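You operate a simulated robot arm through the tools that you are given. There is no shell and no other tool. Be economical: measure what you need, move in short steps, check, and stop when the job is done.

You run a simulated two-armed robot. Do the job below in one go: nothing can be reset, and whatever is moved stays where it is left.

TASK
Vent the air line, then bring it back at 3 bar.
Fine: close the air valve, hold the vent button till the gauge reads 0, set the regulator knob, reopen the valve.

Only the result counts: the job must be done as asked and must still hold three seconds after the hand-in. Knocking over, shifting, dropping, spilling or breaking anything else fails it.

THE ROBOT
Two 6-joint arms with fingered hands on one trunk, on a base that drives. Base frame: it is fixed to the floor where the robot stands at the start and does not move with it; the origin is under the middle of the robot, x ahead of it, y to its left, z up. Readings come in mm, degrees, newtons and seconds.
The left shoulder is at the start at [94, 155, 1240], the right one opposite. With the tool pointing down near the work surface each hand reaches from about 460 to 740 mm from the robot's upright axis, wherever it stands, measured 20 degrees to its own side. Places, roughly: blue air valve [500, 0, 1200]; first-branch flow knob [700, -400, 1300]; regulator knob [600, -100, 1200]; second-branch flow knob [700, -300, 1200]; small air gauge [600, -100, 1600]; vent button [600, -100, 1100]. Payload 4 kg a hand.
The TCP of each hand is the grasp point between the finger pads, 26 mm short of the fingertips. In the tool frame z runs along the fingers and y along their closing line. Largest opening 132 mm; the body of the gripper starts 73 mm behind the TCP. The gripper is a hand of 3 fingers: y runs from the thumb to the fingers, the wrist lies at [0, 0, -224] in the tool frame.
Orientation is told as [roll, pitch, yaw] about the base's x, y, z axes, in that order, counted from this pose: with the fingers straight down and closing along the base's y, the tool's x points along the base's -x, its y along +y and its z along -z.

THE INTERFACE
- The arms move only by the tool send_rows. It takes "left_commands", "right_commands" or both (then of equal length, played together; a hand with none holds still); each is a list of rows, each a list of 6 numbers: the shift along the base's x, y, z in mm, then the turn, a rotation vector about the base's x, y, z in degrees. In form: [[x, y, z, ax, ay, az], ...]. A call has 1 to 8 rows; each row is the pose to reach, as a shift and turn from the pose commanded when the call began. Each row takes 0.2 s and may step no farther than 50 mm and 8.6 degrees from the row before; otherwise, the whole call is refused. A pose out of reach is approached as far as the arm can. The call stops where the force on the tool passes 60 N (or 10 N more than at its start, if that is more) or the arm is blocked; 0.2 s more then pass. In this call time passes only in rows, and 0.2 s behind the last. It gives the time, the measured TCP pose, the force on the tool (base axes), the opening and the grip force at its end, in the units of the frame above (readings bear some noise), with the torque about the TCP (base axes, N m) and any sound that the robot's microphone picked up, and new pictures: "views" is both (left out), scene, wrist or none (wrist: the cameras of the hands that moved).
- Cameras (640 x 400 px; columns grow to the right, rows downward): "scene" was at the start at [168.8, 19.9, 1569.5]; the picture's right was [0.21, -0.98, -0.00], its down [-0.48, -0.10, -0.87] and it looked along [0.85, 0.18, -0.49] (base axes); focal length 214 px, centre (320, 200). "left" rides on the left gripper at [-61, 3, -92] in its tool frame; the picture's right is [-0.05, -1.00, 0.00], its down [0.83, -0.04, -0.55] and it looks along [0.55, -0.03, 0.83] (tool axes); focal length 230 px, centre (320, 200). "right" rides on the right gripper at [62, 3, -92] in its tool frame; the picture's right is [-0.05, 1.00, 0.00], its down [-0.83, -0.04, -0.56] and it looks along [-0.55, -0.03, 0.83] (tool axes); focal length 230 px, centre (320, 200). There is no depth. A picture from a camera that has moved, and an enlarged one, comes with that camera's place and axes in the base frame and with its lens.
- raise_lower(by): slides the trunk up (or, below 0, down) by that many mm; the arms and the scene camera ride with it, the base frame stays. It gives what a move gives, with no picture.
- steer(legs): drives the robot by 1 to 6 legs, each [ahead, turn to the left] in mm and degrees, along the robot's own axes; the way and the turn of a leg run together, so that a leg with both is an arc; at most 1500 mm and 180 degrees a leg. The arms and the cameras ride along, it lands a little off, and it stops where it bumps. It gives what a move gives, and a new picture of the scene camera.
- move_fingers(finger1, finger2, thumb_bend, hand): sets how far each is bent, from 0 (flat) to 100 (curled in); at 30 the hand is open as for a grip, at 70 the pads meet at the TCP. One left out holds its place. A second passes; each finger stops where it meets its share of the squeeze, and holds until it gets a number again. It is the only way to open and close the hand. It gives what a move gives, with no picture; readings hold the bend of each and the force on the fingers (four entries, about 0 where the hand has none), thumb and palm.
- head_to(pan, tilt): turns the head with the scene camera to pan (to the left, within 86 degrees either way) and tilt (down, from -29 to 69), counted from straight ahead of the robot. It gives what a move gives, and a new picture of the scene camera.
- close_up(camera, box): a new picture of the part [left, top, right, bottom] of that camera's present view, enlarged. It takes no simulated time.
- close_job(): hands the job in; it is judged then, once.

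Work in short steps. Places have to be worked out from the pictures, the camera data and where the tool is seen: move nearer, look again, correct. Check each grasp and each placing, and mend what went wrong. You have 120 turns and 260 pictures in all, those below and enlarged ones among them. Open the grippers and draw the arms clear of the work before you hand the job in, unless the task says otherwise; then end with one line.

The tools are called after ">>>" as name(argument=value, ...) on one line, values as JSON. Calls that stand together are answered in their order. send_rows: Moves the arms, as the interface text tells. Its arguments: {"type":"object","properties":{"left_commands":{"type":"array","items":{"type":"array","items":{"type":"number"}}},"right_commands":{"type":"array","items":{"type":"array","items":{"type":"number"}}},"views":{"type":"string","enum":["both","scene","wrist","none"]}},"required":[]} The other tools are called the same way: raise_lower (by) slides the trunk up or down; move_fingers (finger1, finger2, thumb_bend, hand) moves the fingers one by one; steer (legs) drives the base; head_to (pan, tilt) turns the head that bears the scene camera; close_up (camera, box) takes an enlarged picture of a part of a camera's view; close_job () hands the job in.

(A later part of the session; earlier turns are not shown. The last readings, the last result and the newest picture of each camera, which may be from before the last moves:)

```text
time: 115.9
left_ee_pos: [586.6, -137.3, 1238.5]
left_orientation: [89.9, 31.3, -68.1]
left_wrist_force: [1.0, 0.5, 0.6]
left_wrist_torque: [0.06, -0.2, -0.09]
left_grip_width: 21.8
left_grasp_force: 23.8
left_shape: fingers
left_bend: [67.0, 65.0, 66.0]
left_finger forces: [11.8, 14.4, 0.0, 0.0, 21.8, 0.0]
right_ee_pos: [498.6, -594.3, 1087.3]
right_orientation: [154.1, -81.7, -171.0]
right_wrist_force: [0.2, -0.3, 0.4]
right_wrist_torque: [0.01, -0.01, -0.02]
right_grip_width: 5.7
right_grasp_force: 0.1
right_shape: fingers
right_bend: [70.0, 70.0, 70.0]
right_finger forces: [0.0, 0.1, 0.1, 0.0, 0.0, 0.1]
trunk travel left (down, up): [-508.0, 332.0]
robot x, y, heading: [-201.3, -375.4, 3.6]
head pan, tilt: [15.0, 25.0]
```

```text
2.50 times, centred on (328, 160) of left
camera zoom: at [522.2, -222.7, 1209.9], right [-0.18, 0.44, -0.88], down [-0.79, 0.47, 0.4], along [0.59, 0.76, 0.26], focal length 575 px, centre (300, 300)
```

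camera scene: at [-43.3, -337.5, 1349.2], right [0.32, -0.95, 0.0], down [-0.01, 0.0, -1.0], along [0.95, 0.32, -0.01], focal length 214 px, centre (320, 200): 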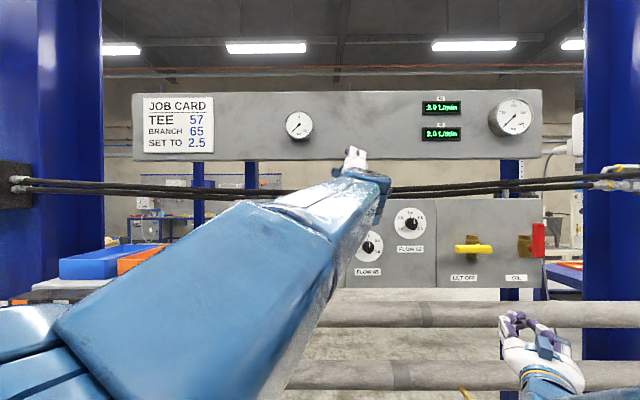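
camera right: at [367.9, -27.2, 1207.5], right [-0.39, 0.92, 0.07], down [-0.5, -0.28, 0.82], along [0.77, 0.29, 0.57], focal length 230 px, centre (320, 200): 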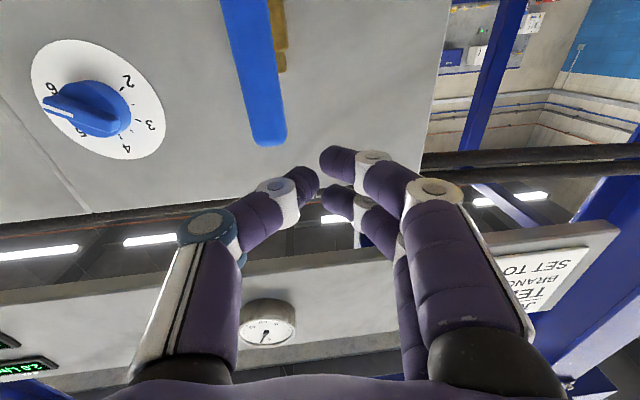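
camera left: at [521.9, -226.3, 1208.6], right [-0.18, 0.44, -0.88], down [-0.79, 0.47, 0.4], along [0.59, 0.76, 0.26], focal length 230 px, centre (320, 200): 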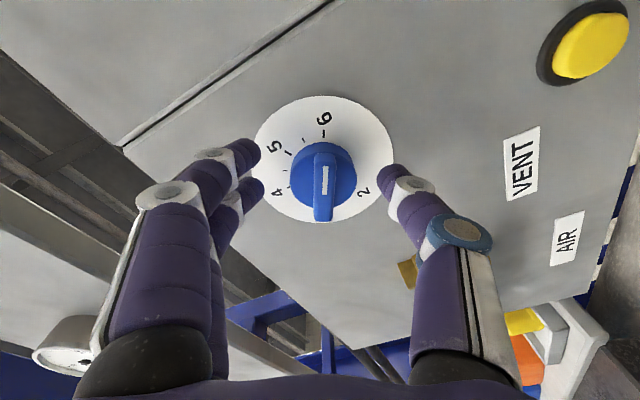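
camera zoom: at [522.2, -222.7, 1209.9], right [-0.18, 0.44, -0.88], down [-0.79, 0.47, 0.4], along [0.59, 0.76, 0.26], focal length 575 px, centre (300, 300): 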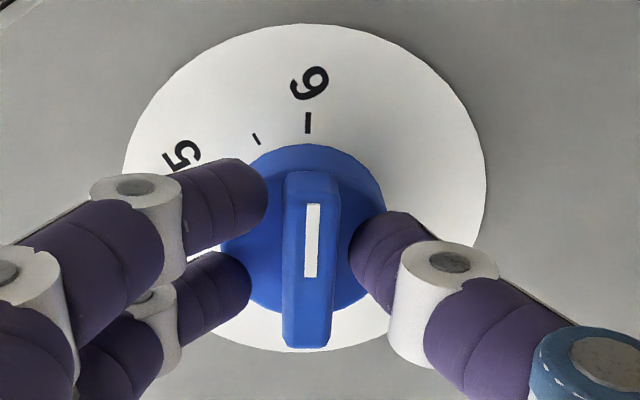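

Balanced grip (12/14 vs 22 N) around the knob. Rotate counter-clockwise 48° and check.

>>> send_rows(left_commands=[[0, 0, 0, -7.4, -3.1, 0], [0, 0, 0, -14.7, -6.3, 0], [0, 0, 0, -22.1, -9.4, 0], [0, 0, 0, -29.5, -12.5, 0], [0, 0, 0, -36.8, -15.6, 0], [0, 0, 0, -44.2, -18.8, 0]], views="wrist")

```text
time: 117.3
left_ee_pos: [585.7, -136.8, 1239.1]
left_orientation: [90.8, -16.6, -68.1]
left_wrist_force: [3.4, -0.1, 3.5]
left_wrist_torque: [-0.03, 0.09, -0.14]
left_grip_width: 22.2
left_grasp_force: 23.7
left_shape: fingers
left_bend: [64.0, 61.0, 68.0]
left_finger forces: [13.8, 11.4, 0.0, 0.0, 20.1, 0.0]
right_ee_pos: [498.6, -594.8, 1086.6]
right_orientation: [154.0, -81.7, -170.8]
right_wrist_force: [0.8, -0.3, -0.9]
right_wrist_torque: [-0.02, -0.04, -0.01]
right_grip_width: 5.8
right_grasp_force: 0.1
right_shape: fingers
right_bend: [70.0, 70.0, 70.0]
right_finger forces: [0.0, 0.1, 0.0, 0.0, 0.0, 0.0]
trunk travel left (down, up): [-508.0, 332.0]
robot x, y, heading: [-201.6, -372.2, 3.5]
head pan, tilt: [15.0, 25.0]
camera left: at [524.1, -227.2, 1258.7], right [0.14, -0.31, -0.94], down [-0.81, 0.52, -0.29], along [0.57, 0.8, -0.17], focal length 230 px, centre (320, 200)
```

left: 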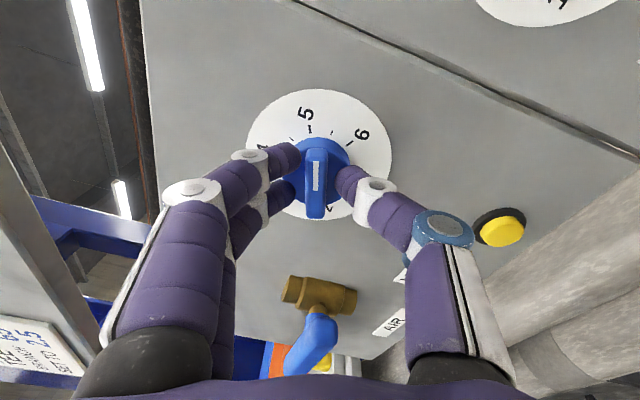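

The knob follows (now ≈5.2). Continue 56° more.

>>> send_rows(left_commands=[[0, 0, 0, -7.4, -3.1, 0], [0, 0, 0, -14.7, -6.3, 0], [0, 0, 0, -22.1, -9.4, 0], [0, 0, 0, -29.5, -12.5, 0], [0, 0, 0, -36.8, -15.6, 0], [0, 0, 0, -44.2, -18.8, 0], [0, 0, 0, -51.5, -21.9, 0]], views="wrist")

```text
time: 118.9
left_ee_pos: [586.2, -137.8, 1240.7]
left_orientation: [94.1, -72.6, -70.4]
left_wrist_force: [10.3, 0.2, 16.3]
left_wrist_torque: [0.24, -0.2, -0.23]
left_grip_width: 17.4
left_grasp_force: 19.3
left_shape: fingers
left_bend: [66.0, 65.0, 68.0]
left_finger forces: [9.6, 11.0, 0.0, 0.1, 17.8, 0.0]
right_ee_pos: [498.3, -595.6, 1087.6]
right_orientation: [153.8, -81.8, -170.6]
right_wrist_force: [-0.4, 0.1, -0.4]
right_wrist_torque: [0.0, 0.01, 0.0]
right_grip_width: 5.7
right_grasp_force: 0.1
right_shape: fingers
right_bend: [70.0, 70.0, 70.0]
right_finger forces: [0.0, 0.0, 0.1, 0.0, 0.1, 0.0]
trunk travel left (down, up): [-508.0, 332.0]
robot x, y, heading: [-205.7, -372.9, 3.2]
head pan, tilt: [15.0, 25.0]
camera left: at [507.0, -190.4, 1298.6], right [0.39, -0.89, -0.25], down [-0.58, -0.03, -0.82], along [0.72, 0.46, -0.52], focal length 230 px, centre (320, 200)
```

left: 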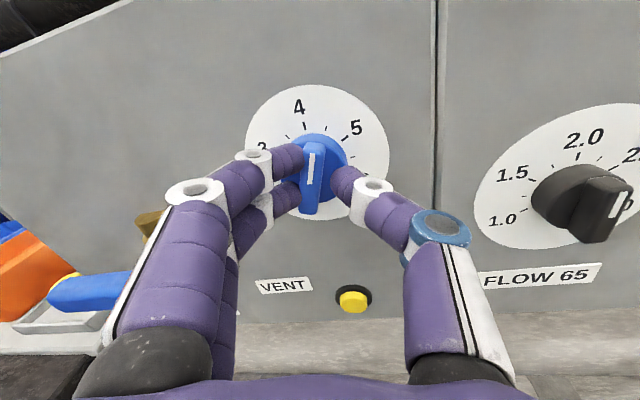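

Pointer ≈4.1. Continue another 16° carefully.

>>> send_rows(left_commands=[[0, 0, 1, -5.5, -2.3, 0], [0, 0, 2, -11, -4.7, 0], [0, 0, 2, -14.7, -6.3, 0]], views="wrist")

```text
time: 119.6
left_ee_pos: [574.4, -139.8, 1258.6]
left_orientation: [95.5, -81.4, -71.3]
left_wrist_force: [1.0, -0.4, 0.5]
left_wrist_torque: [-0.03, 0.01, 0.02]
left_grip_width: 0.0
left_grasp_force: 0.1
left_shape: fingers
left_bend: [72.0, 71.0, 78.0]
left_finger forces: [0.1, 0.0, 0.1, 0.0, 0.1, 0.0]
left hand out of reach, approached as far as the arm can: row 1, 2, 3
right_ee_pos: [476.1, -595.0, 1101.2]
right_orientation: [155.1, -80.5, -172.0]
right_wrist_force: [0.1, -0.9, -0.2]
right_wrist_torque: [-0.03, 0.01, -0.01]
right_grip_width: 5.3
right_grasp_force: 0.0
right_shape: fingers
right_bend: [70.0, 70.0, 70.0]
right_finger forces: [0.0, 0.0, 0.0, 0.0, 0.0, 0.0]
trunk travel left (down, up): [-508.0, 332.0]
robot x, y, heading: [-201.4, -372.2, 3.4]
head pan, tilt: [15.0, 25.0]
stopped in row 3 (left hand): the force on the tool passed its limit at 62 N (the readings are from after the stop); the commanded pose is now the measured one
camera left: at [492.6, -183.9, 1319.2], right [0.41, -0.91, -0.1], down [-0.53, -0.15, -0.84], along [0.74, 0.39, -0.54], focal length 230 px, centre (320, 200)
```

left: 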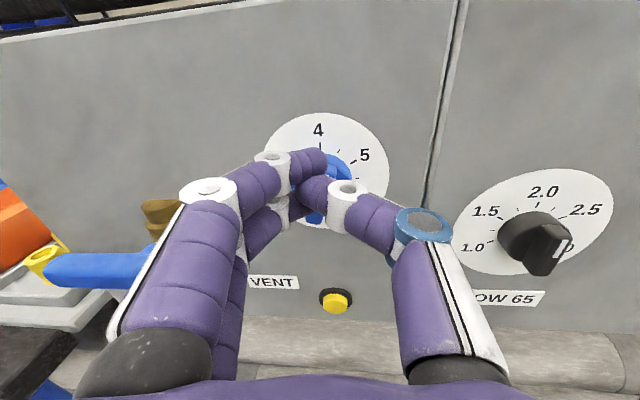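

Reach limit at roll ~10° popped the grip. Retreat a little, open the fingers, and check the pointer.

>>> send_rows(left_commands=[[-10, -5, 0, 5.5, 2.3, 0], [-22, -10, 0, 11, 4.7, 0], [-32, -14, 0, 18.4, 7.8, 0]], views="none")

>>> move_fingers(hand="left", finger1=50, finger2=50, thumb_bend=50)

>>> close_up(camera="left", box=[200, 80, 456, 240])

```text
time: 120.4
left_ee_pos: [543.7, -155.3, 1256.2]
left_orientation: [92.4, -64.1, -68.3]
left_wrist_force: [-0.8, -0.6, 0.4]
left_wrist_torque: [-0.01, 0.01, -0.02]
left_grip_width: 0.0
left_grasp_force: 0.1
left_shape: fingers
left_bend: [72.0, 71.0, 78.0]
left_finger forces: [0.1, 0.0, 0.0, 0.1, 0.1, 0.0]
right_ee_pos: [478.2, -595.4, 1099.1]
right_orientation: [154.7, -80.8, -171.6]
right_wrist_force: [0.2, -0.1, 0.6]
right_wrist_torque: [0.02, -0.02, 0.0]
right_grip_width: 6.0
right_grasp_force: 0.1
right_shape: fingers
right_bend: [70.0, 70.0, 70.0]
right_finger forces: [0.0, 0.0, 0.1, 0.0, 0.0, 0.0]
trunk travel left (down, up): [-508.0, 332.0]
robot x, y, heading: [-201.4, -370.7, 3.0]
head pan, tilt: [15.0, 25.0]
```

```text
time: 121.4
left_ee_pos: [544.9, -155.3, 1256.5]
left_orientation: [92.3, -64.1, -68.4]
left_wrist_force: [0.5, -0.3, -0.2]
left_wrist_torque: [0.02, 0.01, 0.0]
left_grip_width: 67.0
left_grasp_force: 0.0
left_shape: fingers
left_bend: [50.0, 50.0, 50.0]
left_finger forces: [0.0, 0.0, 0.0, 0.0, 0.0, 0.0]
right_ee_pos: [478.9, -595.8, 1099.0]
right_orientation: [154.8, -80.7, -171.7]
right_wrist_force: [-0.3, 0.5, -0.7]
right_wrist_torque: [0.02, 0.0, 0.01]
right_grip_width: 5.6
right_grasp_force: 0.0
right_shape: fingers
right_bend: [70.0, 70.0, 70.0]
right_finger forces: [0.0, 0.0, 0.0, 0.0, 0.0, 0.0]
trunk travel left (down, up): [-508.0, 332.0]
robot x, y, heading: [-203.1, -368.9, 3.4]
head pan, tilt: [15.0, 25.0]
```

```text
2.50 times, centred on (328, 160) of left
camera zoom: at [469.4, -214.1, 1311.6], right [0.38, -0.84, -0.39], down [-0.63, 0.08, -0.78], along [0.68, 0.54, -0.5], focal length 575 px, centre (300, 300)
```

zoom: 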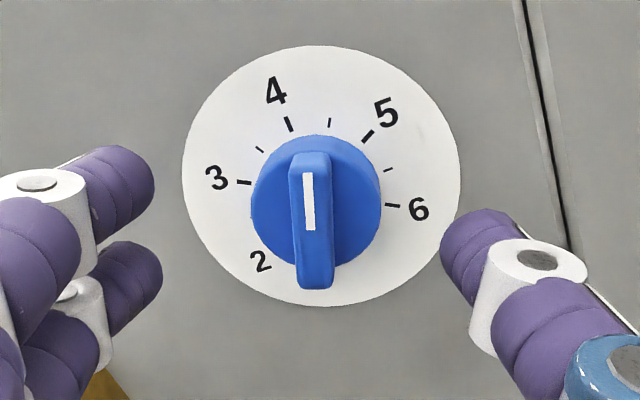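

Pointer is at ~4.2. I will regrip on the knob's cylinder at a larger roll: roll +62° to about +88°.

>>> send_rows(left_commands=[[0, 0, -2, 7.1, 3, 0], [0, 0, -4, 14.3, 6.1, 0], [0, 0, -6, 21.4, 9.1, 0], [0, 0, -8, 28.5, 12.1, 0], [0, 0, -10, 35.7, 15.1, 0], [0, 0, -12, 42.8, 18.2, 0], [0, 0, -14, 49.9, 21.2, 0], [0, 0, -15, 57.1, 24.2, 0]], views="wrist")

```text
time: 123.2
left_ee_pos: [543.7, -152.8, 1241.3]
left_orientation: [91.0, -2.0, -67.7]
left_wrist_force: [-0.5, 0.3, -0.9]
left_wrist_torque: [0.01, -0.03, -0.02]
left_grip_width: 67.2
left_grasp_force: 0.0
left_shape: fingers
left_bend: [50.0, 50.0, 50.0]
left_finger forces: [0.0, 0.0, 0.1, 0.0, 0.0, 0.0]
right_ee_pos: [478.3, -595.0, 1099.9]
right_orientation: [154.8, -80.8, -171.7]
right_wrist_force: [-0.7, -0.3, 0.3]
right_wrist_torque: [0.02, 0.02, 0.01]
right_grip_width: 5.8
right_grasp_force: 0.0
right_shape: fingers
right_bend: [70.0, 70.0, 70.0]
right_finger forces: [0.1, 0.1, 0.0, 0.0, 0.1, 0.0]
trunk travel left (down, up): [-508.0, 332.0]
robot x, y, heading: [-201.2, -373.3, 3.3]
head pan, tilt: [15.0, 25.0]
camera left: at [483.6, -246.5, 1245.2], right [0.05, -0.07, -1.0], down [-0.83, 0.56, -0.08], along [0.56, 0.83, -0.03], focal length 230 px, centre (320, 200)
```

left: 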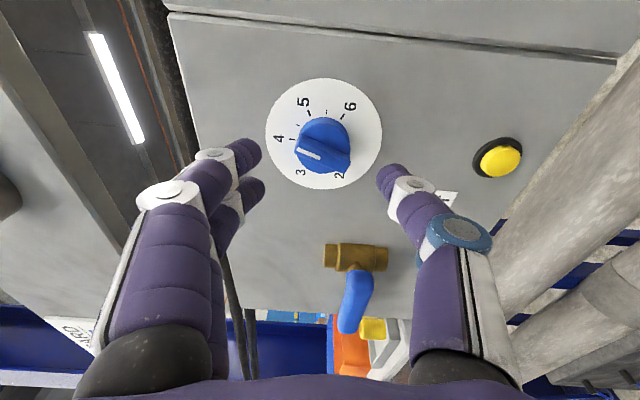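

Good view; pointer ~4.2-4.3. Shift 5 mm right and advance 51 mm so the tips reach the knob's cylinder.

>>> send_rows(left_commands=[[2, -4.6, -3, 0, 0, 0], [18, 2, -3, 0, 0, 0], [34, 9, -3, 0, 0, 0], [45, 13.5, -3, 0, 0, 0], [49, 15.5, -3, 0, 0, 0], [49, 15.5, -3, 0, 0, 0]], views="wrist")

```text
time: 124.6
left_ee_pos: [594.9, -139.9, 1239.1]
left_orientation: [91.0, -2.1, -67.7]
left_wrist_force: [0.4, 0.2, 0.2]
left_wrist_torque: [0.03, 0.02, -0.01]
left_grip_width: 67.2
left_grasp_force: 0.1
left_shape: fingers
left_bend: [50.0, 50.0, 50.0]
left_finger forces: [0.1, 0.0, 0.0, 0.0, 0.0, 0.0]
right_ee_pos: [477.4, -596.7, 1098.7]
right_orientation: [154.7, -80.8, -171.7]
right_wrist_force: [0.0, -1.2, -0.5]
right_wrist_torque: [-0.01, -0.01, 0.01]
right_grip_width: 5.6
right_grasp_force: 0.1
right_shape: fingers
right_bend: [70.0, 70.0, 70.0]
right_finger forces: [0.0, 0.0, 0.0, 0.0, 0.1, 0.0]
trunk travel left (down, up): [-508.0, 332.0]
robot x, y, heading: [-205.0, -370.9, 3.2]
head pan, tilt: [15.0, 25.0]
camera left: at [533.4, -231.7, 1243.9], right [0.05, -0.08, -1.0], down [-0.83, 0.56, -0.08], along [0.56, 0.83, -0.03], focal length 230 px, centre (320, 200)
```

left: 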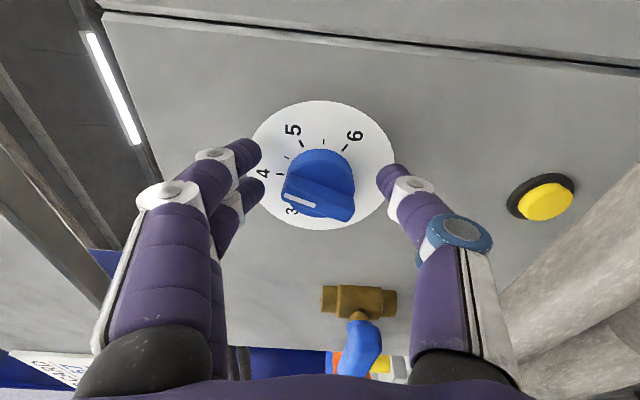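

In position. Close on the knob.

>>> move_fingers(hand="left", finger1=85, finger2=85, thumb_bend=85)

>>> close_up(camera="left", box=[200, 80, 456, 240])

```text
time: 125.6
left_ee_pos: [596.5, -139.9, 1238.3]
left_orientation: [90.9, -2.1, -67.6]
left_wrist_force: [3.8, -0.2, -2.7]
left_wrist_torque: [0.04, -0.13, 0.02]
left_grip_width: 25.4
left_grasp_force: 21.3
left_shape: fingers
left_bend: [67.0, 59.0, 64.0]
left_finger forces: [9.7, 11.5, 0.0, 0.0, 21.2, 0.0]
right_ee_pos: [478.7, -596.5, 1097.1]
right_orientation: [154.7, -80.7, -171.6]
right_wrist_force: [0.2, 0.1, -0.1]
right_wrist_torque: [-0.02, -0.01, -0.02]
right_grip_width: 5.6
right_grasp_force: 0.0
right_shape: fingers
right_bend: [70.0, 70.0, 70.0]
right_finger forces: [0.0, 0.0, 0.0, 0.0, 0.0, 0.0]
trunk travel left (down, up): [-508.0, 332.0]
robot x, y, heading: [-202.3, -373.7, 3.2]
head pan, tilt: [15.0, 25.0]
```

```text
2.50 times, centred on (328, 160) of left
camera zoom: at [534.9, -231.8, 1242.6], right [0.05, -0.08, -1.0], down [-0.83, 0.56, -0.08], along [0.56, 0.83, -0.04], focal length 575 px, centre (300, 300)
```

zoom: 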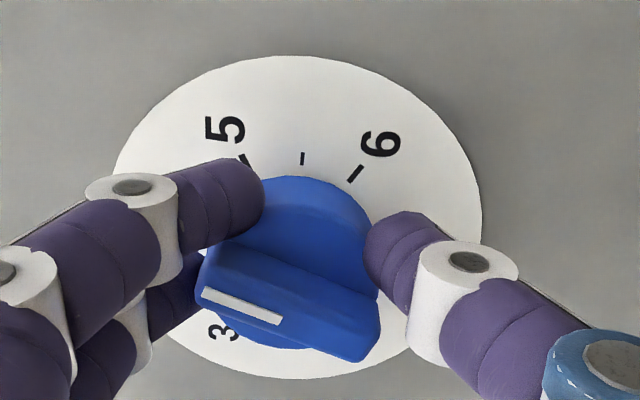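

Grip is good. Rotate counter-clockwise 64°.

>>> send_rows(left_commands=[[0, 0, 0, -7.4, -3.1, 0], [0, 0, 0, -14.7, -6.3, 0], [0, 0, 0, -22.1, -9.4, 0], [0, 0, 0, -29.5, -12.5, 0], [0, 0, 0, -36.8, -15.6, 0], [0, 0, 0, -44.2, -18.8, 0], [0, 0, 0, -51.5, -21.9, 0], [0, 0, 0, -58.9, -25, 0]], views="none")

>>> close_up(camera="left", box=[200, 80, 456, 240])

```text
time: 127.4
left_ee_pos: [590.7, -142.5, 1245.6]
left_orientation: [93.8, -66.2, -69.8]
left_wrist_force: [4.4, -5.6, 27.2]
left_wrist_torque: [0.48, -0.46, -0.26]
left_grip_width: 17.4
left_grasp_force: 28.1
left_shape: fingers
left_bend: [65.0, 60.0, 70.0]
left_finger forces: [26.3, 14.0, 0.0, 0.1, 16.4, 0.0]
right_ee_pos: [476.0, -599.3, 1101.6]
right_orientation: [154.0, -80.6, -170.9]
right_wrist_force: [0.0, 0.8, 0.8]
right_wrist_torque: [-0.03, 0.01, 0.02]
right_grip_width: 5.7
right_grasp_force: 0.0
right_shape: fingers
right_bend: [70.0, 70.0, 70.0]
right_finger forces: [0.0, 0.0, 0.1, 0.0, 0.0, 0.0]
trunk travel left (down, up): [-508.0, 332.0]
robot x, y, heading: [-204.0, -374.0, 3.5]
head pan, tilt: [15.0, 25.0]
```

```text
2.50 times, centred on (328, 160) of left
camera zoom: at [514.3, -201.0, 1301.2], right [0.38, -0.85, -0.36], down [-0.61, 0.06, -0.79], along [0.69, 0.52, -0.5], focal length 575 px, centre (300, 300)
```

zoom: 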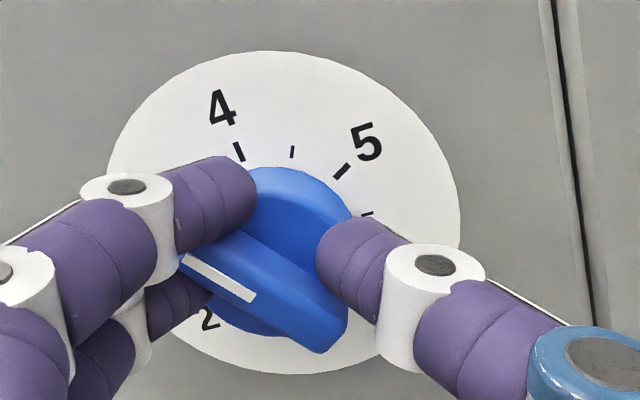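

Pointer is at about 3.6. Rotate a last 8° while relieving the upward force, then regrip.

>>> send_rows(left_commands=[[0, 0, 4, -3.7, -1.6, 0], [0, 0, 7, -7.4, -3.1, 0]], views="none")

>>> move_fingers(hand="left", finger1=50, finger2=50, thumb_bend=50)

>>> close_up(camera="left", box=[200, 80, 456, 240])

```text
time: 128.0
left_ee_pos: [589.9, -142.9, 1248.1]
left_orientation: [93.5, -74.1, -69.3]
left_wrist_force: [-14.9, -8.3, 5.1]
left_wrist_torque: [0.04, -0.08, 0.08]
left_grip_width: 17.1
left_grasp_force: 27.5
left_shape: fingers
left_bend: [65.0, 60.0, 70.0]
left_finger forces: [13.2, 19.3, 0.1, 0.1, 22.7, 0.1]
right_ee_pos: [474.1, -599.7, 1100.8]
right_orientation: [154.2, -80.5, -171.0]
right_wrist_force: [0.4, 0.5, -0.2]
right_wrist_torque: [0.0, 0.01, 0.01]
right_grip_width: 5.8
right_grasp_force: 0.1
right_shape: fingers
right_bend: [70.0, 70.0, 70.0]
right_finger forces: [0.0, 0.1, 0.0, 0.0, 0.1, 0.0]
trunk travel left (down, up): [-508.0, 332.0]
robot x, y, heading: [-199.3, -371.7, 3.4]
head pan, tilt: [15.0, 25.0]
```

```text
time: 129.0
left_ee_pos: [594.7, -138.7, 1246.0]
left_orientation: [93.2, -74.0, -69.0]
left_wrist_force: [-0.9, 0.1, 0.1]
left_wrist_torque: [0.01, 0.03, 0.02]
left_grip_width: 67.3
left_grasp_force: 0.4
left_shape: fingers
left_bend: [50.0, 50.0, 50.0]
left_finger forces: [0.0, 0.1, 0.1, 0.1, 0.2, 0.1]
right_ee_pos: [477.8, -596.3, 1098.8]
right_orientation: [154.8, -80.9, -171.6]
right_wrist_force: [-0.3, -0.8, 0.8]
right_wrist_torque: [-0.02, 0.0, 0.01]
right_grip_width: 5.8
right_grasp_force: 0.1
right_shape: fingers
right_bend: [70.0, 70.0, 70.0]
right_finger forces: [0.1, 0.0, 0.1, 0.1, 0.1, 0.0]
trunk travel left (down, up): [-508.0, 332.0]
robot x, y, heading: [-201.2, -373.9, 3.4]
head pan, tilt: [15.0, 25.0]
```

```text
2.50 times, centred on (328, 160) of left
camera zoom: at [516.4, -189.6, 1305.2], right [0.4, -0.89, -0.22], down [-0.57, -0.05, -0.82], along [0.72, 0.45, -0.53], focal length 575 px, centre (300, 300)
```

zoom: 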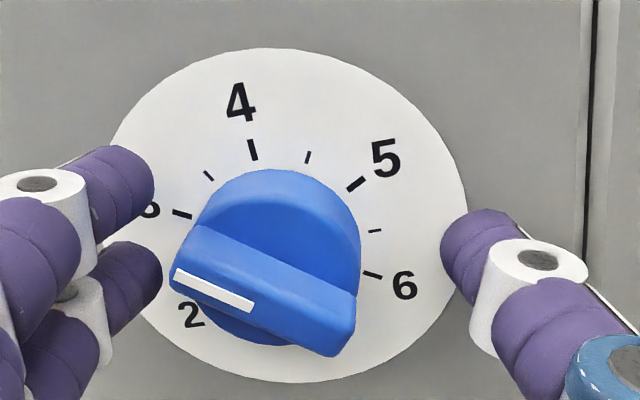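

Pointer reads ≈3.1 by the tick geometry. I withdraw to the right to get an unobstructed frontal view from the scene camera.

>>> send_rows(left_commands=[[-15, -6, 0, 3.7, 1.6, 0], [-40, -17, 0, 11, 4.7, 0], [-50, -40, 0, 18.4, 7.8, 0], [-40, -75, 0, 25.8, 11, 0], [-25, -110, 0, 33, 14, 0], [-25, -110, 0, 33, 14, 0]], views="both")

>>> close_up(camera="scene", box=[280, 190, 360, 250])

```text
time: 130.6
left_ee_pos: [541.4, -187.0, 1287.4]
left_orientation: [92.2, -43.8, -65.3]
left_wrist_force: [-1.9, 0.1, -0.2]
left_wrist_torque: [0.01, 0.03, -0.04]
left_grip_width: 67.4
left_grasp_force: 0.1
left_shape: fingers
left_bend: [50.0, 50.0, 50.0]
left_finger forces: [0.0, 0.0, 0.1, 0.1, 0.0, 0.0]
left hand out of reach, approached as far as the arm can: row 5, 6
right_ee_pos: [455.7, -596.7, 1114.2]
right_orientation: [156.0, -79.3, -172.9]
right_wrist_force: [-0.2, -0.5, 0.3]
right_wrist_torque: [0.02, 0.07, 0.01]
right_grip_width: 5.8
right_grasp_force: 0.1
right_shape: fingers
right_bend: [70.0, 70.0, 70.0]
right_finger forces: [0.1, 0.0, 0.0, 0.0, 0.1, 0.1]
trunk travel left (down, up): [-508.0, 332.0]
robot x, y, heading: [-205.7, -374.0, 3.4]
head pan, tilt: [15.0, 25.0]
stopped in row 6 (left hand): the arm was blocked; the commanded pose is now the measured one
camera scene: at [-46.4, -337.1, 1308.5], right [0.31, -0.95, 0.0], down [-0.41, -0.13, -0.9], along [0.85, 0.28, -0.44], focal length 214 px, centre (320, 200)
camera left: at [477.2, -267.7, 1330.2], right [0.34, -0.64, -0.69], down [-0.74, 0.27, -0.62], along [0.59, 0.71, -0.38], focal length 230 px, centre (320, 200)
```

scene: 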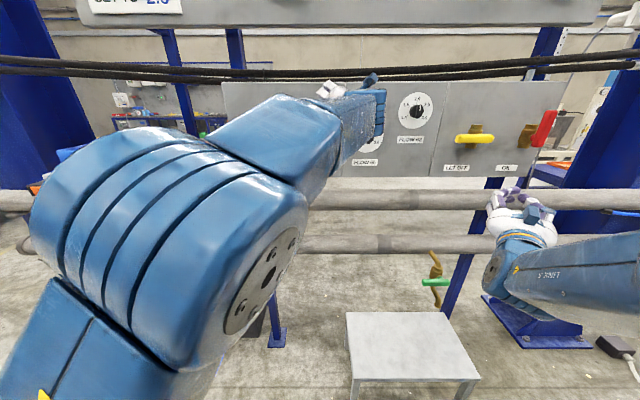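
left: 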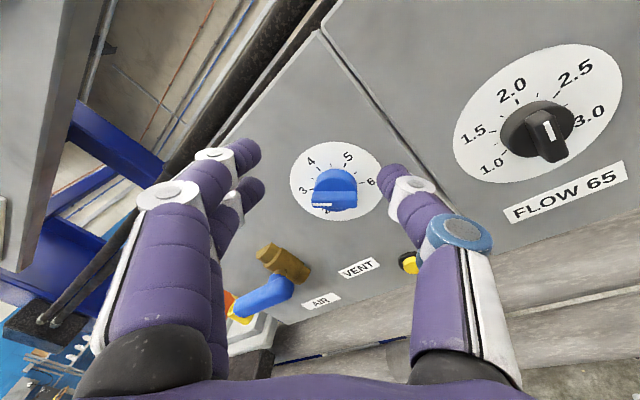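

```text
6.67 times, centred on (320, 220) of scene
camera zoom: at [-46.4, -337.1, 1308.5], right [0.31, -0.95, 0.0], down [-0.41, -0.13, -0.9], along [0.85, 0.28, -0.44], focal length 1430 px, centre (320, 67)
```

zoom: 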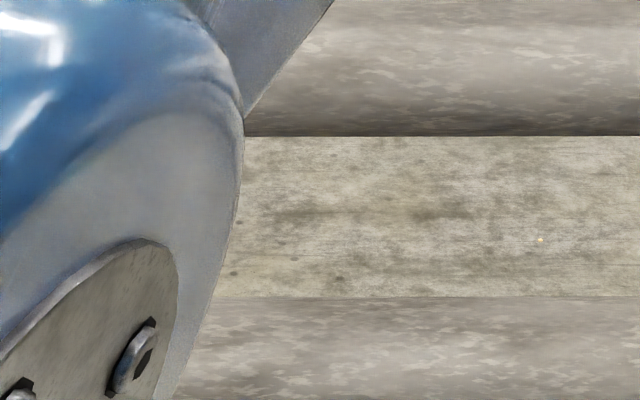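

The arm hides the dial from the head; I use the hand camera zoomed instead.

>>> close_up(camera="left", box=[280, 130, 392, 230])

```text
4.00 times, centred on (336, 180) of left
camera zoom: at [477.2, -267.7, 1330.2], right [0.34, -0.64, -0.69], down [-0.74, 0.27, -0.62], along [0.59, 0.71, -0.38], focal length 920 px, centre (256, 280)
```

zoom: 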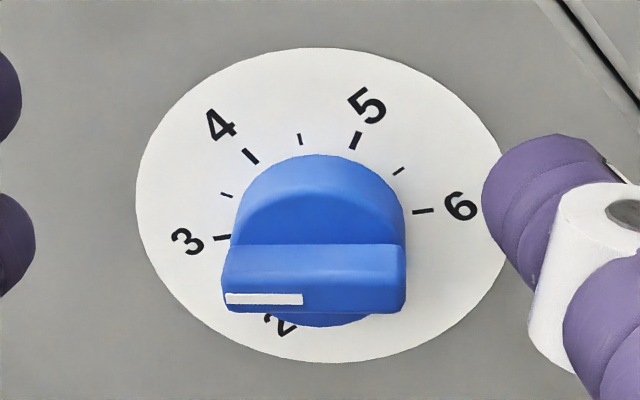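

Estimate ≈3.15, so ~9° more is needed. I'll regrip square to the bar at roll ≈ +129° for a positive, slip-free small turn. First roll +64° while moving back to the approach point.

>>> send_rows(left_commands=[[0, 5, -8, 7.4, 3.1, 0], [0, 10, -16, 14.7, 6.3, 0], [0, 15, -24, 22.1, 9.4, 0], [0, 20, -32, 29.5, 12.5, 0], [0, 25, -40, 36.8, 15.6, 0], [0, 28, -46, 44.2, 18.8, 0], [0, 30, -47, 51.5, 21.9, 0], [0, 30, -47, 58.9, 25, 0]], views="none")

>>> send_rows(left_commands=[[0, 0, 0, 6.4, 2.7, -1], [0, 0, 0, 12.9, 5.5, -2], [0, 0, 0, 18.4, 7.8, -2], [0, 0, 0, 18.4, 7.8, -2]], views="wrist")

```text
time: 132.4
left_ee_pos: [546.7, -163.9, 1237.6]
left_orientation: [93.5, 21.0, -65.9]
left_wrist_force: [-1.5, 0.0, 0.7]
left_wrist_torque: [0.03, -0.01, -0.02]
left_grip_width: 67.7
left_grasp_force: 0.2
left_shape: fingers
left_bend: [50.0, 50.0, 50.0]
left_finger forces: [0.0, 0.1, 0.0, 0.1, 0.1, 0.0]
right_ee_pos: [459.2, -597.4, 1111.2]
right_orientation: [155.3, -79.8, -172.2]
right_wrist_force: [-0.1, -0.4, 0.2]
right_wrist_torque: [0.02, -0.02, 0.0]
right_grip_width: 5.7
right_grasp_force: 0.0
right_shape: fingers
right_bend: [70.0, 70.0, 70.0]
right_finger forces: [0.1, 0.0, 0.0, 0.0, 0.0, 0.0]
trunk travel left (down, up): [-508.0, 332.0]
robot x, y, heading: [-206.9, -366.4, 3.1]
head pan, tilt: [15.0, 25.0]
```

```text
time: 133.4
left_ee_pos: [546.6, -164.7, 1236.9]
left_orientation: [93.5, 40.9, -68.0]
left_wrist_force: [-0.1, -0.2, -0.1]
left_wrist_torque: [0.01, 0.01, 0.0]
left_grip_width: 67.5
left_grasp_force: 0.1
left_shape: fingers
left_bend: [50.0, 50.0, 50.0]
left_finger forces: [0.0, 0.1, 0.1, 0.0, 0.0, 0.0]
right_ee_pos: [459.2, -597.1, 1109.5]
right_orientation: [155.4, -79.6, -172.2]
right_wrist_force: [0.2, -0.9, 0.4]
right_wrist_torque: [0.03, -0.03, 0.01]
right_grip_width: 5.7
right_grasp_force: 0.1
right_shape: fingers
right_bend: [70.0, 70.0, 70.0]
right_finger forces: [0.0, 0.1, 0.1, 0.1, 0.0, 0.0]
trunk travel left (down, up): [-508.0, 332.0]
robot x, y, heading: [-203.1, -370.3, 3.1]
head pan, tilt: [15.0, 25.0]
camera left: at [479.0, -240.7, 1194.4], right [-0.17, 0.59, -0.79], down [-0.77, 0.42, 0.49], along [0.62, 0.69, 0.38], focal length 230 px, centre (320, 200)
```

left: 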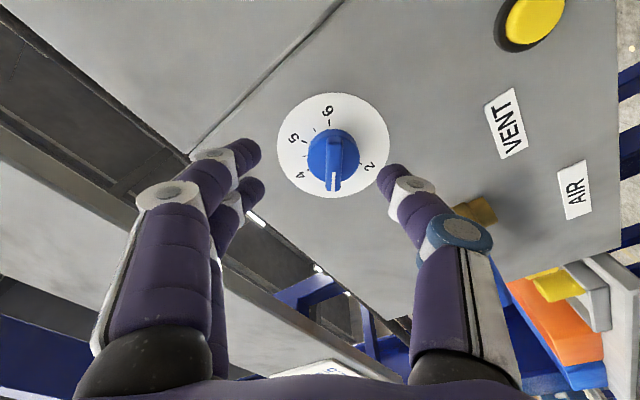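

Bar is square to the hand now (roll 131°, pointer toward 3). Align and advance ~49 mm along the tool axis.

>>> send_rows(left_commands=[[-3, 8, -5, 0, 0, 0], [12, 14, -5, 0, 0, 0], [28, 19.5, -4, 0, 0, 0], [42, 25, -3.4, 0, 0, 0], [42, 25, -3.4, 0, 0, 0]], views="wrist")

```text
time: 134.6
left_ee_pos: [589.3, -138.5, 1233.9]
left_orientation: [93.6, 40.9, -67.9]
left_wrist_force: [0.0, -0.4, 0.8]
left_wrist_torque: [-0.01, -0.01, -0.02]
left_grip_width: 67.6
left_grasp_force: 0.0
left_shape: fingers
left_bend: [50.0, 50.0, 50.0]
left_finger forces: [0.0, 0.0, 0.0, 0.0, 0.0, 0.0]
right_ee_pos: [458.7, -599.3, 1111.0]
right_orientation: [155.2, -79.7, -172.2]
right_wrist_force: [-0.9, 0.2, -0.7]
right_wrist_torque: [0.0, -0.01, 0.01]
right_grip_width: 5.8
right_grasp_force: 0.1
right_shape: fingers
right_bend: [70.0, 70.0, 70.0]
right_finger forces: [0.0, 0.0, 0.0, 0.0, 0.0, 0.0]
trunk travel left (down, up): [-508.0, 332.0]
robot x, y, heading: [-200.1, -372.0, 3.4]
head pan, tilt: [15.0, 25.0]
camera left: at [521.5, -216.2, 1191.3], right [-0.17, 0.59, -0.79], down [-0.77, 0.42, 0.49], along [0.62, 0.69, 0.38], focal length 230 px, centre (320, 200)
```

left: 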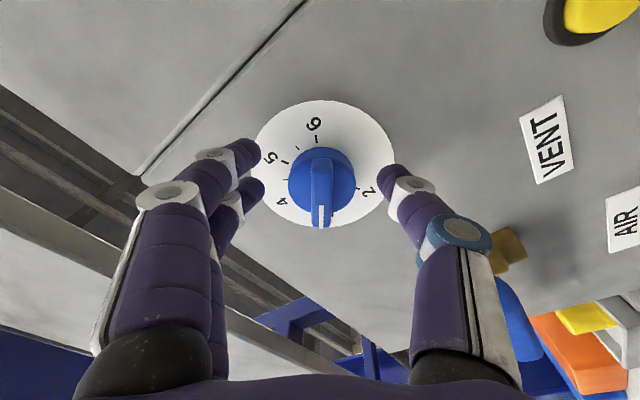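

Well aligned. Close on the knob.

>>> move_fingers(hand="left", finger1=85, finger2=85, thumb_bend=85)

>>> close_up(camera="left", box=[240, 80, 400, 240])

```text
time: 135.6
left_ee_pos: [588.8, -139.4, 1231.9]
left_orientation: [93.4, 41.0, -68.0]
left_wrist_force: [-7.6, -3.3, -8.0]
left_wrist_torque: [-0.13, 0.18, 0.14]
left_grip_width: 16.1
left_grasp_force: 30.9
left_shape: fingers
left_bend: [71.0, 67.0, 69.0]
left_finger forces: [8.7, 18.6, 0.0, 0.0, 36.1, 0.0]
right_ee_pos: [458.9, -597.0, 1110.2]
right_orientation: [155.3, -79.7, -172.2]
right_wrist_force: [0.2, 0.2, 0.1]
right_wrist_torque: [0.03, 0.01, -0.02]
right_grip_width: 5.8
right_grasp_force: 0.0
right_shape: fingers
right_bend: [70.0, 70.0, 70.0]
right_finger forces: [0.0, 0.0, 0.0, 0.1, 0.0, 0.0]
trunk travel left (down, up): [-508.0, 332.0]
robot x, y, heading: [-203.6, -371.0, 3.4]
head pan, tilt: [15.0, 25.0]
```

```text
2.50 times, centred on (320, 160) of left
camera zoom: at [521.2, -216.5, 1190.7], right [-0.18, 0.59, -0.79], down [-0.77, 0.42, 0.49], along [0.62, 0.69, 0.38], focal length 575 px, centre (320, 300)
```

zoom: 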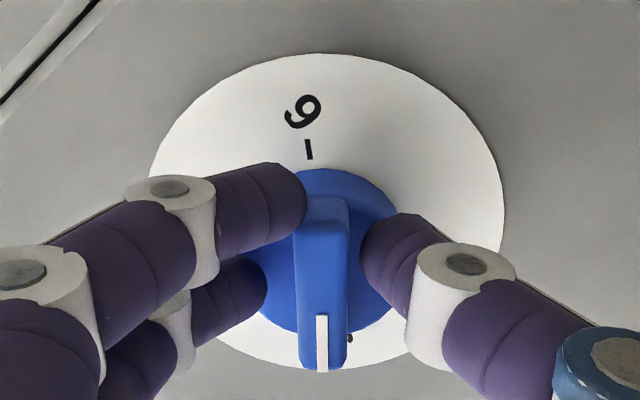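

Grip is on the bar. By the 6-tick (opposite of 3) about 10° more counter-clockwise is needed; rotate 10°.

>>> send_rows(left_commands=[[0, 0, 1, -4.6, -2, 0], [0, 0, 1, -9.2, -3.9, 0], [0, 0, 1, -9.2, -3.9, 0]], views="none")

>>> close_up(camera="left", box=[240, 80, 400, 240])

```text
time: 136.4
left_ee_pos: [590.1, -140.1, 1233.8]
left_orientation: [93.6, 30.9, -67.7]
left_wrist_force: [-9.0, -6.6, -11.1]
left_wrist_torque: [-0.23, 0.51, 0.16]
left_grip_width: 16.3
left_grasp_force: 31.9
left_shape: fingers
left_bend: [71.0, 66.0, 69.0]
left_finger forces: [9.4, 12.8, 0.0, 0.1, 42.1, 0.0]
right_ee_pos: [458.8, -598.4, 1109.3]
right_orientation: [155.0, -79.8, -172.0]
right_wrist_force: [-0.3, -0.4, -0.5]
right_wrist_torque: [-0.02, -0.02, -0.01]
right_grip_width: 5.5
right_grasp_force: 0.1
right_shape: fingers
right_bend: [70.0, 70.0, 70.0]
right_finger forces: [0.1, 0.1, 0.1, 0.0, 0.1, 0.1]
trunk travel left (down, up): [-508.0, 332.0]
robot x, y, heading: [-201.9, -370.3, 3.3]
head pan, tilt: [15.0, 25.0]
```

```text
2.50 times, centred on (320, 160) of left
camera zoom: at [524.3, -223.5, 1200.3], right [-0.12, 0.46, -0.88], down [-0.79, 0.49, 0.36], along [0.6, 0.74, 0.3], focal length 575 px, centre (320, 300)
```

zoom: 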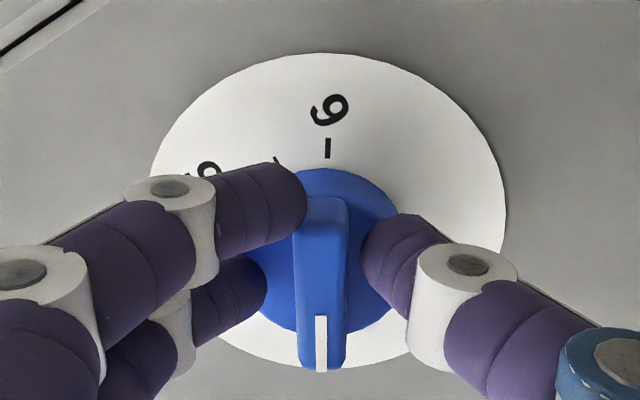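

The bar now lines up with the 6-tick line, i.e. the pointer is on 3. Release and back off, then verify.

>>> move_fingers(hand="left", finger1=50, finger2=50, thumb_bend=50)

>>> send_rows(left_commands=[[-16, -6, 0, 0, 0, 0], [-34, -12, 0, 0, 0, 0], [-52, -20, 0, 0, 0, 0]], views="none")

>>> close_up(camera="left", box=[270, 70, 414, 214])

```text
time: 137.4
left_ee_pos: [590.5, -139.6, 1233.2]
left_orientation: [93.6, 30.9, -67.8]
left_wrist_force: [0.4, -0.1, 0.2]
left_wrist_torque: [0.02, 0.0, 0.02]
left_grip_width: 67.1
left_grasp_force: 0.0
left_shape: fingers
left_bend: [50.0, 50.0, 50.0]
left_finger forces: [0.1, 0.1, 0.1, 0.0, 0.0, 0.0]
right_ee_pos: [460.7, -596.7, 1110.2]
right_orientation: [155.2, -79.8, -172.3]
right_wrist_force: [-0.2, -0.8, -0.3]
right_wrist_torque: [0.02, -0.01, 0.01]
right_grip_width: 5.8
right_grasp_force: 0.1
right_shape: fingers
right_bend: [70.0, 70.0, 70.0]
right_finger forces: [0.0, 0.0, 0.0, 0.0, 0.0, 0.0]
trunk travel left (down, up): [-508.0, 332.0]
robot x, y, heading: [-203.1, -372.7, 3.5]
head pan, tilt: [15.0, 25.0]
```

```text
time: 138.2
left_ee_pos: [535.0, -160.1, 1234.2]
left_orientation: [93.7, 30.9, -67.7]
left_wrist_force: [0.4, -0.4, 0.0]
left_wrist_torque: [-0.04, 0.0, 0.02]
left_grip_width: 67.1
left_grasp_force: 0.0
left_shape: fingers
left_bend: [50.0, 50.0, 50.0]
left_finger forces: [0.0, 0.1, 0.0, 0.0, 0.0, 0.0]
right_ee_pos: [458.3, -598.1, 1109.5]
right_orientation: [155.1, -79.7, -172.1]
right_wrist_force: [-0.3, -0.4, -0.5]
right_wrist_torque: [0.02, -0.04, 0.01]
right_grip_width: 5.6
right_grasp_force: 0.0
right_shape: fingers
right_bend: [70.0, 70.0, 70.0]
right_finger forces: [0.0, 0.0, 0.0, 0.1, 0.0, 0.0]
trunk travel left (down, up): [-508.0, 332.0]
robot x, y, heading: [-206.2, -369.4, 3.5]
head pan, tilt: [15.0, 25.0]
```

```text
2.78 times, centred on (342, 142) of left
camera zoom: at [470.5, -242.7, 1200.4], right [-0.12, 0.46, -0.88], down [-0.8, 0.49, 0.36], along [0.59, 0.74, 0.31], focal length 639 px, centre (259, 361)
```

zoom: 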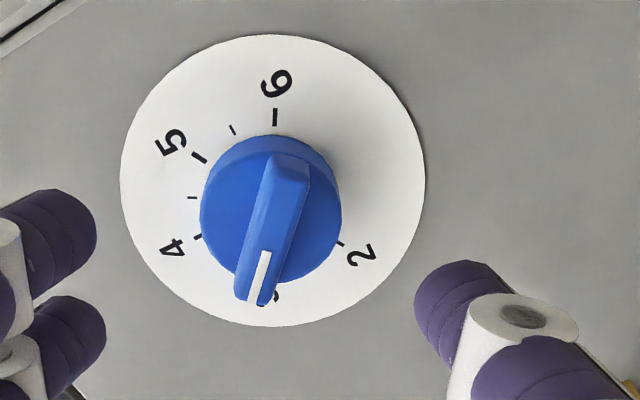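

Opening kicked the knob back to ~3.17. I'll go back in at this same roll (square to 3), close to re-align the bar, and then release the thumb first so that both fingers hold the bar straight.

>>> send_rows(left_commands=[[18, 7, 0, 0, 0, 0], [36, 13, 0, 0, 0, 0], [54, 20.5, 0, -1, -0.4, 0], [54, 20.5, 0, -1.8, -0.8, 0]], views="none")

>>> move_fingers(hand="left", finger1=85, finger2=85, thumb_bend=85)

>>> close_up(camera="left", box=[240, 80, 400, 240])

```text
time: 139.2
left_ee_pos: [591.5, -139.6, 1233.4]
left_orientation: [93.8, 28.9, -67.7]
left_wrist_force: [0.4, 0.2, 0.0]
left_wrist_torque: [0.01, 0.0, -0.02]
left_grip_width: 67.0
left_grasp_force: 0.1
left_shape: fingers
left_bend: [50.0, 50.0, 50.0]
left_finger forces: [0.1, 0.0, 0.1, 0.1, 0.1, 0.0]
right_ee_pos: [458.1, -597.9, 1109.9]
right_orientation: [155.2, -79.8, -172.2]
right_wrist_force: [0.5, 0.3, 0.2]
right_wrist_torque: [0.03, 0.0, -0.01]
right_grip_width: 5.8
right_grasp_force: 0.1
right_shape: fingers
right_bend: [70.0, 70.0, 70.0]
right_finger forces: [0.0, 0.0, 0.0, 0.1, 0.0, 0.1]
trunk travel left (down, up): [-508.0, 332.0]
robot x, y, heading: [-203.3, -375.1, 3.4]
head pan, tilt: [15.0, 25.0]
```

```text
time: 140.2
left_ee_pos: [592.9, -139.4, 1233.6]
left_orientation: [93.6, 28.9, -67.8]
left_wrist_force: [-1.2, -1.6, -4.9]
left_wrist_torque: [-0.04, 0.01, -0.14]
left_grip_width: 22.0
left_grasp_force: 21.8
left_shape: fingers
left_bend: [71.0, 60.0, 65.0]
left_finger forces: [11.2, 11.0, 0.0, 0.1, 21.1, 0.0]
right_ee_pos: [459.3, -598.1, 1110.7]
right_orientation: [155.4, -79.8, -172.3]
right_wrist_force: [0.2, 0.6, -0.4]
right_wrist_torque: [0.01, -0.01, 0.01]
right_grip_width: 5.6
right_grasp_force: 0.0
right_shape: fingers
right_bend: [70.0, 70.0, 70.0]
right_finger forces: [0.0, 0.0, 0.0, 0.0, 0.0, 0.0]
trunk travel left (down, up): [-508.0, 332.0]
robot x, y, heading: [-202.7, -369.8, 3.4]
head pan, tilt: [15.0, 25.0]
```

```text
2.50 times, centred on (320, 160) of left
camera zoom: at [528.3, -223.1, 1201.0], right [-0.11, 0.43, -0.9], down [-0.8, 0.5, 0.33], along [0.59, 0.75, 0.29], focal length 575 px, centre (320, 300)
```

zoom: 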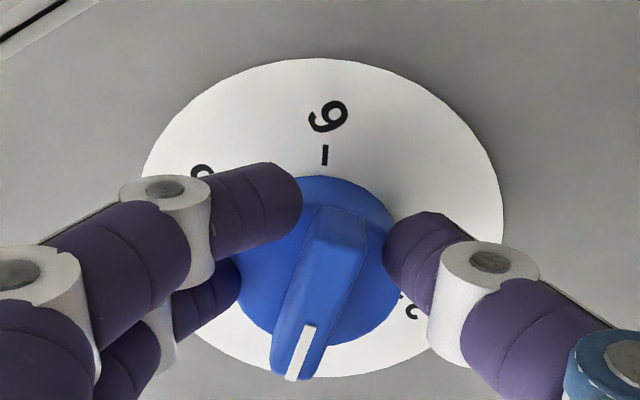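

This time the pads hold the cylinder. Rotate 12° counter-clockwise with that grip and look again.

>>> send_rows(left_commands=[[0, 0, 0, -5.5, -2.3, 0], [0, 0, 0, -11, -4.7, 0], [0, 0, 0, -11, -4.7, 0]], views="none")

>>> close_up(camera="left", box=[240, 80, 400, 240])

```text
time: 141.0
left_ee_pos: [593.3, -140.4, 1233.9]
left_orientation: [93.9, 17.0, -67.8]
left_wrist_force: [3.6, -4.0, -1.9]
left_wrist_torque: [0.01, -0.04, -0.15]
left_grip_width: 21.8
left_grasp_force: 21.6
left_shape: fingers
left_bend: [71.0, 60.0, 65.0]
left_finger forces: [13.6, 11.1, 0.1, 0.1, 18.6, 0.0]
right_ee_pos: [460.1, -599.9, 1110.1]
right_orientation: [155.0, -79.8, -172.0]
right_wrist_force: [-0.3, -0.1, 0.8]
right_wrist_torque: [0.0, 0.0, -0.01]
right_grip_width: 5.7
right_grasp_force: 0.1
right_shape: fingers
right_bend: [70.0, 70.0, 70.0]
right_finger forces: [0.0, 0.0, 0.0, 0.0, 0.0, 0.0]
trunk travel left (down, up): [-508.0, 332.0]
robot x, y, heading: [-204.9, -372.1, 3.3]
head pan, tilt: [15.0, 25.0]
```

```text
2.50 times, centred on (320, 160) of left
camera zoom: at [530.8, -229.4, 1213.3], right [-0.03, 0.25, -0.97], down [-0.82, 0.55, 0.16], along [0.57, 0.8, 0.19], focal length 575 px, centre (320, 300)
```

zoom: 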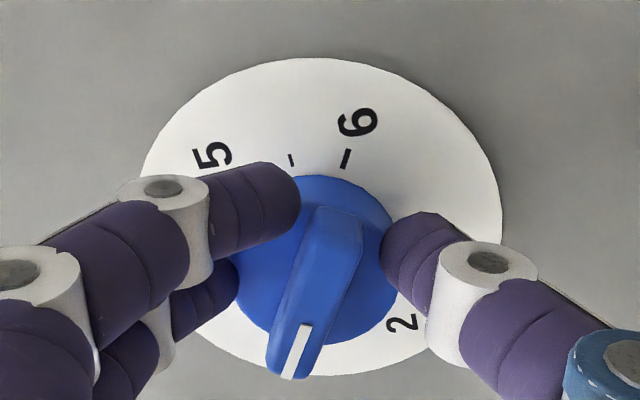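

Only ~3° remain by comparing the bar with the 6-tick direction. Rotate 3° more, then release.

>>> send_rows(left_commands=[[0, 0, 0, -2.8, -1.2, 0], [0, 0, 0, -2.8, -1.2, 0]], views="none")

>>> move_fingers(hand="left", finger1=50, finger2=50, thumb_bend=50)

>>> send_rows(left_commands=[[-16, -6, 0, 0, 0, 0], [-34, -12, 0, 0, 0, 0], [-52, -20, 0, 0, 0, 0]], views="none")

>>> close_up(camera="left", box=[250, 70, 394, 214])

```text
time: 141.6
left_ee_pos: [593.4, -139.7, 1234.4]
left_orientation: [94.0, 13.9, -67.7]
left_wrist_force: [3.1, -6.0, -1.2]
left_wrist_torque: [0.01, -0.01, -0.19]
left_grip_width: 20.9
left_grasp_force: 20.6
left_shape: fingers
left_bend: [71.0, 59.0, 66.0]
left_finger forces: [13.4, 10.7, 0.1, 0.1, 18.0, 0.1]
right_ee_pos: [460.5, -599.1, 1109.0]
right_orientation: [154.9, -79.8, -171.8]
right_wrist_force: [0.6, -1.1, -0.8]
right_wrist_torque: [0.0, 0.02, -0.03]
right_grip_width: 5.9
right_grasp_force: 0.1
right_shape: fingers
right_bend: [70.0, 70.0, 70.0]
right_finger forces: [0.1, 0.1, 0.0, 0.1, 0.1, 0.1]
trunk travel left (down, up): [-508.0, 332.0]
robot x, y, heading: [-206.2, -374.4, 3.3]
head pan, tilt: [15.0, 25.0]
```

```text
time: 142.6
left_ee_pos: [591.6, -139.4, 1233.7]
left_orientation: [94.0, 13.9, -67.7]
left_wrist_force: [1.0, 0.1, -0.4]
left_wrist_torque: [0.0, -0.04, 0.0]
left_grip_width: 66.8
left_grasp_force: 0.0
left_shape: fingers
left_bend: [50.0, 50.0, 50.0]
left_finger forces: [0.0, 0.0, 0.1, 0.1, 0.0, 0.0]
right_ee_pos: [459.6, -598.6, 1111.0]
right_orientation: [155.2, -79.7, -172.2]
right_wrist_force: [-0.1, -0.6, 0.2]
right_wrist_torque: [-0.01, -0.02, 0.03]
right_grip_width: 5.7
right_grasp_force: 0.1
right_shape: fingers
right_bend: [70.0, 70.0, 70.0]
right_finger forces: [0.0, 0.1, 0.0, 0.1, 0.0, 0.0]
trunk travel left (down, up): [-508.0, 332.0]
robot x, y, heading: [-209.6, -372.9, 3.4]
head pan, tilt: [15.0, 25.0]
```

```text
time: 143.4
left_ee_pos: [536.7, -159.0, 1234.0]
left_orientation: [94.2, 13.9, -67.6]
left_wrist_force: [-0.9, -0.2, 0.3]
left_wrist_torque: [0.01, 0.01, 0.02]
left_grip_width: 67.2
left_grasp_force: 0.0
left_shape: fingers
left_bend: [50.0, 50.0, 50.0]
left_finger forces: [0.0, 0.0, 0.1, 0.0, 0.0, 0.0]
right_ee_pos: [458.0, -598.7, 1109.5]
right_orientation: [155.3, -79.7, -172.1]
right_wrist_force: [-0.6, 0.5, -0.1]
right_wrist_torque: [-0.01, -0.03, 0.04]
right_grip_width: 5.7
right_grasp_force: 0.1
right_shape: fingers
right_bend: [70.0, 70.0, 70.0]
right_finger forces: [0.0, 0.0, 0.1, 0.0, 0.0, 0.0]
trunk travel left (down, up): [-508.0, 332.0]
robot x, y, heading: [-204.5, -374.4, 3.2]
head pan, tilt: [15.0, 25.0]
```

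```text
2.78 times, centred on (322, 142) of left
camera zoom: at [475.3, -249.0, 1216.4], right [-0.01, 0.2, -0.98], down [-0.82, 0.55, 0.12], along [0.57, 0.81, 0.16], focal length 639 px, centre (314, 361)
```

zoom: 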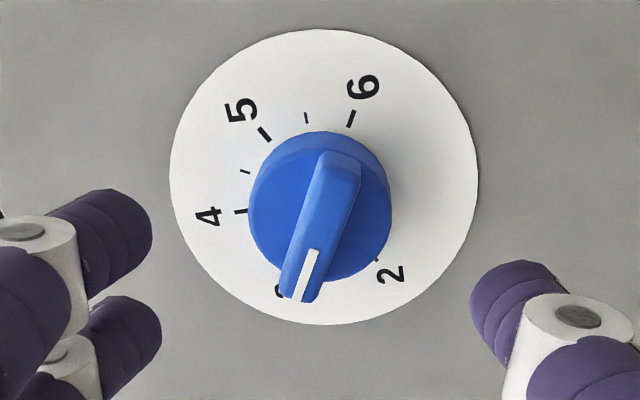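

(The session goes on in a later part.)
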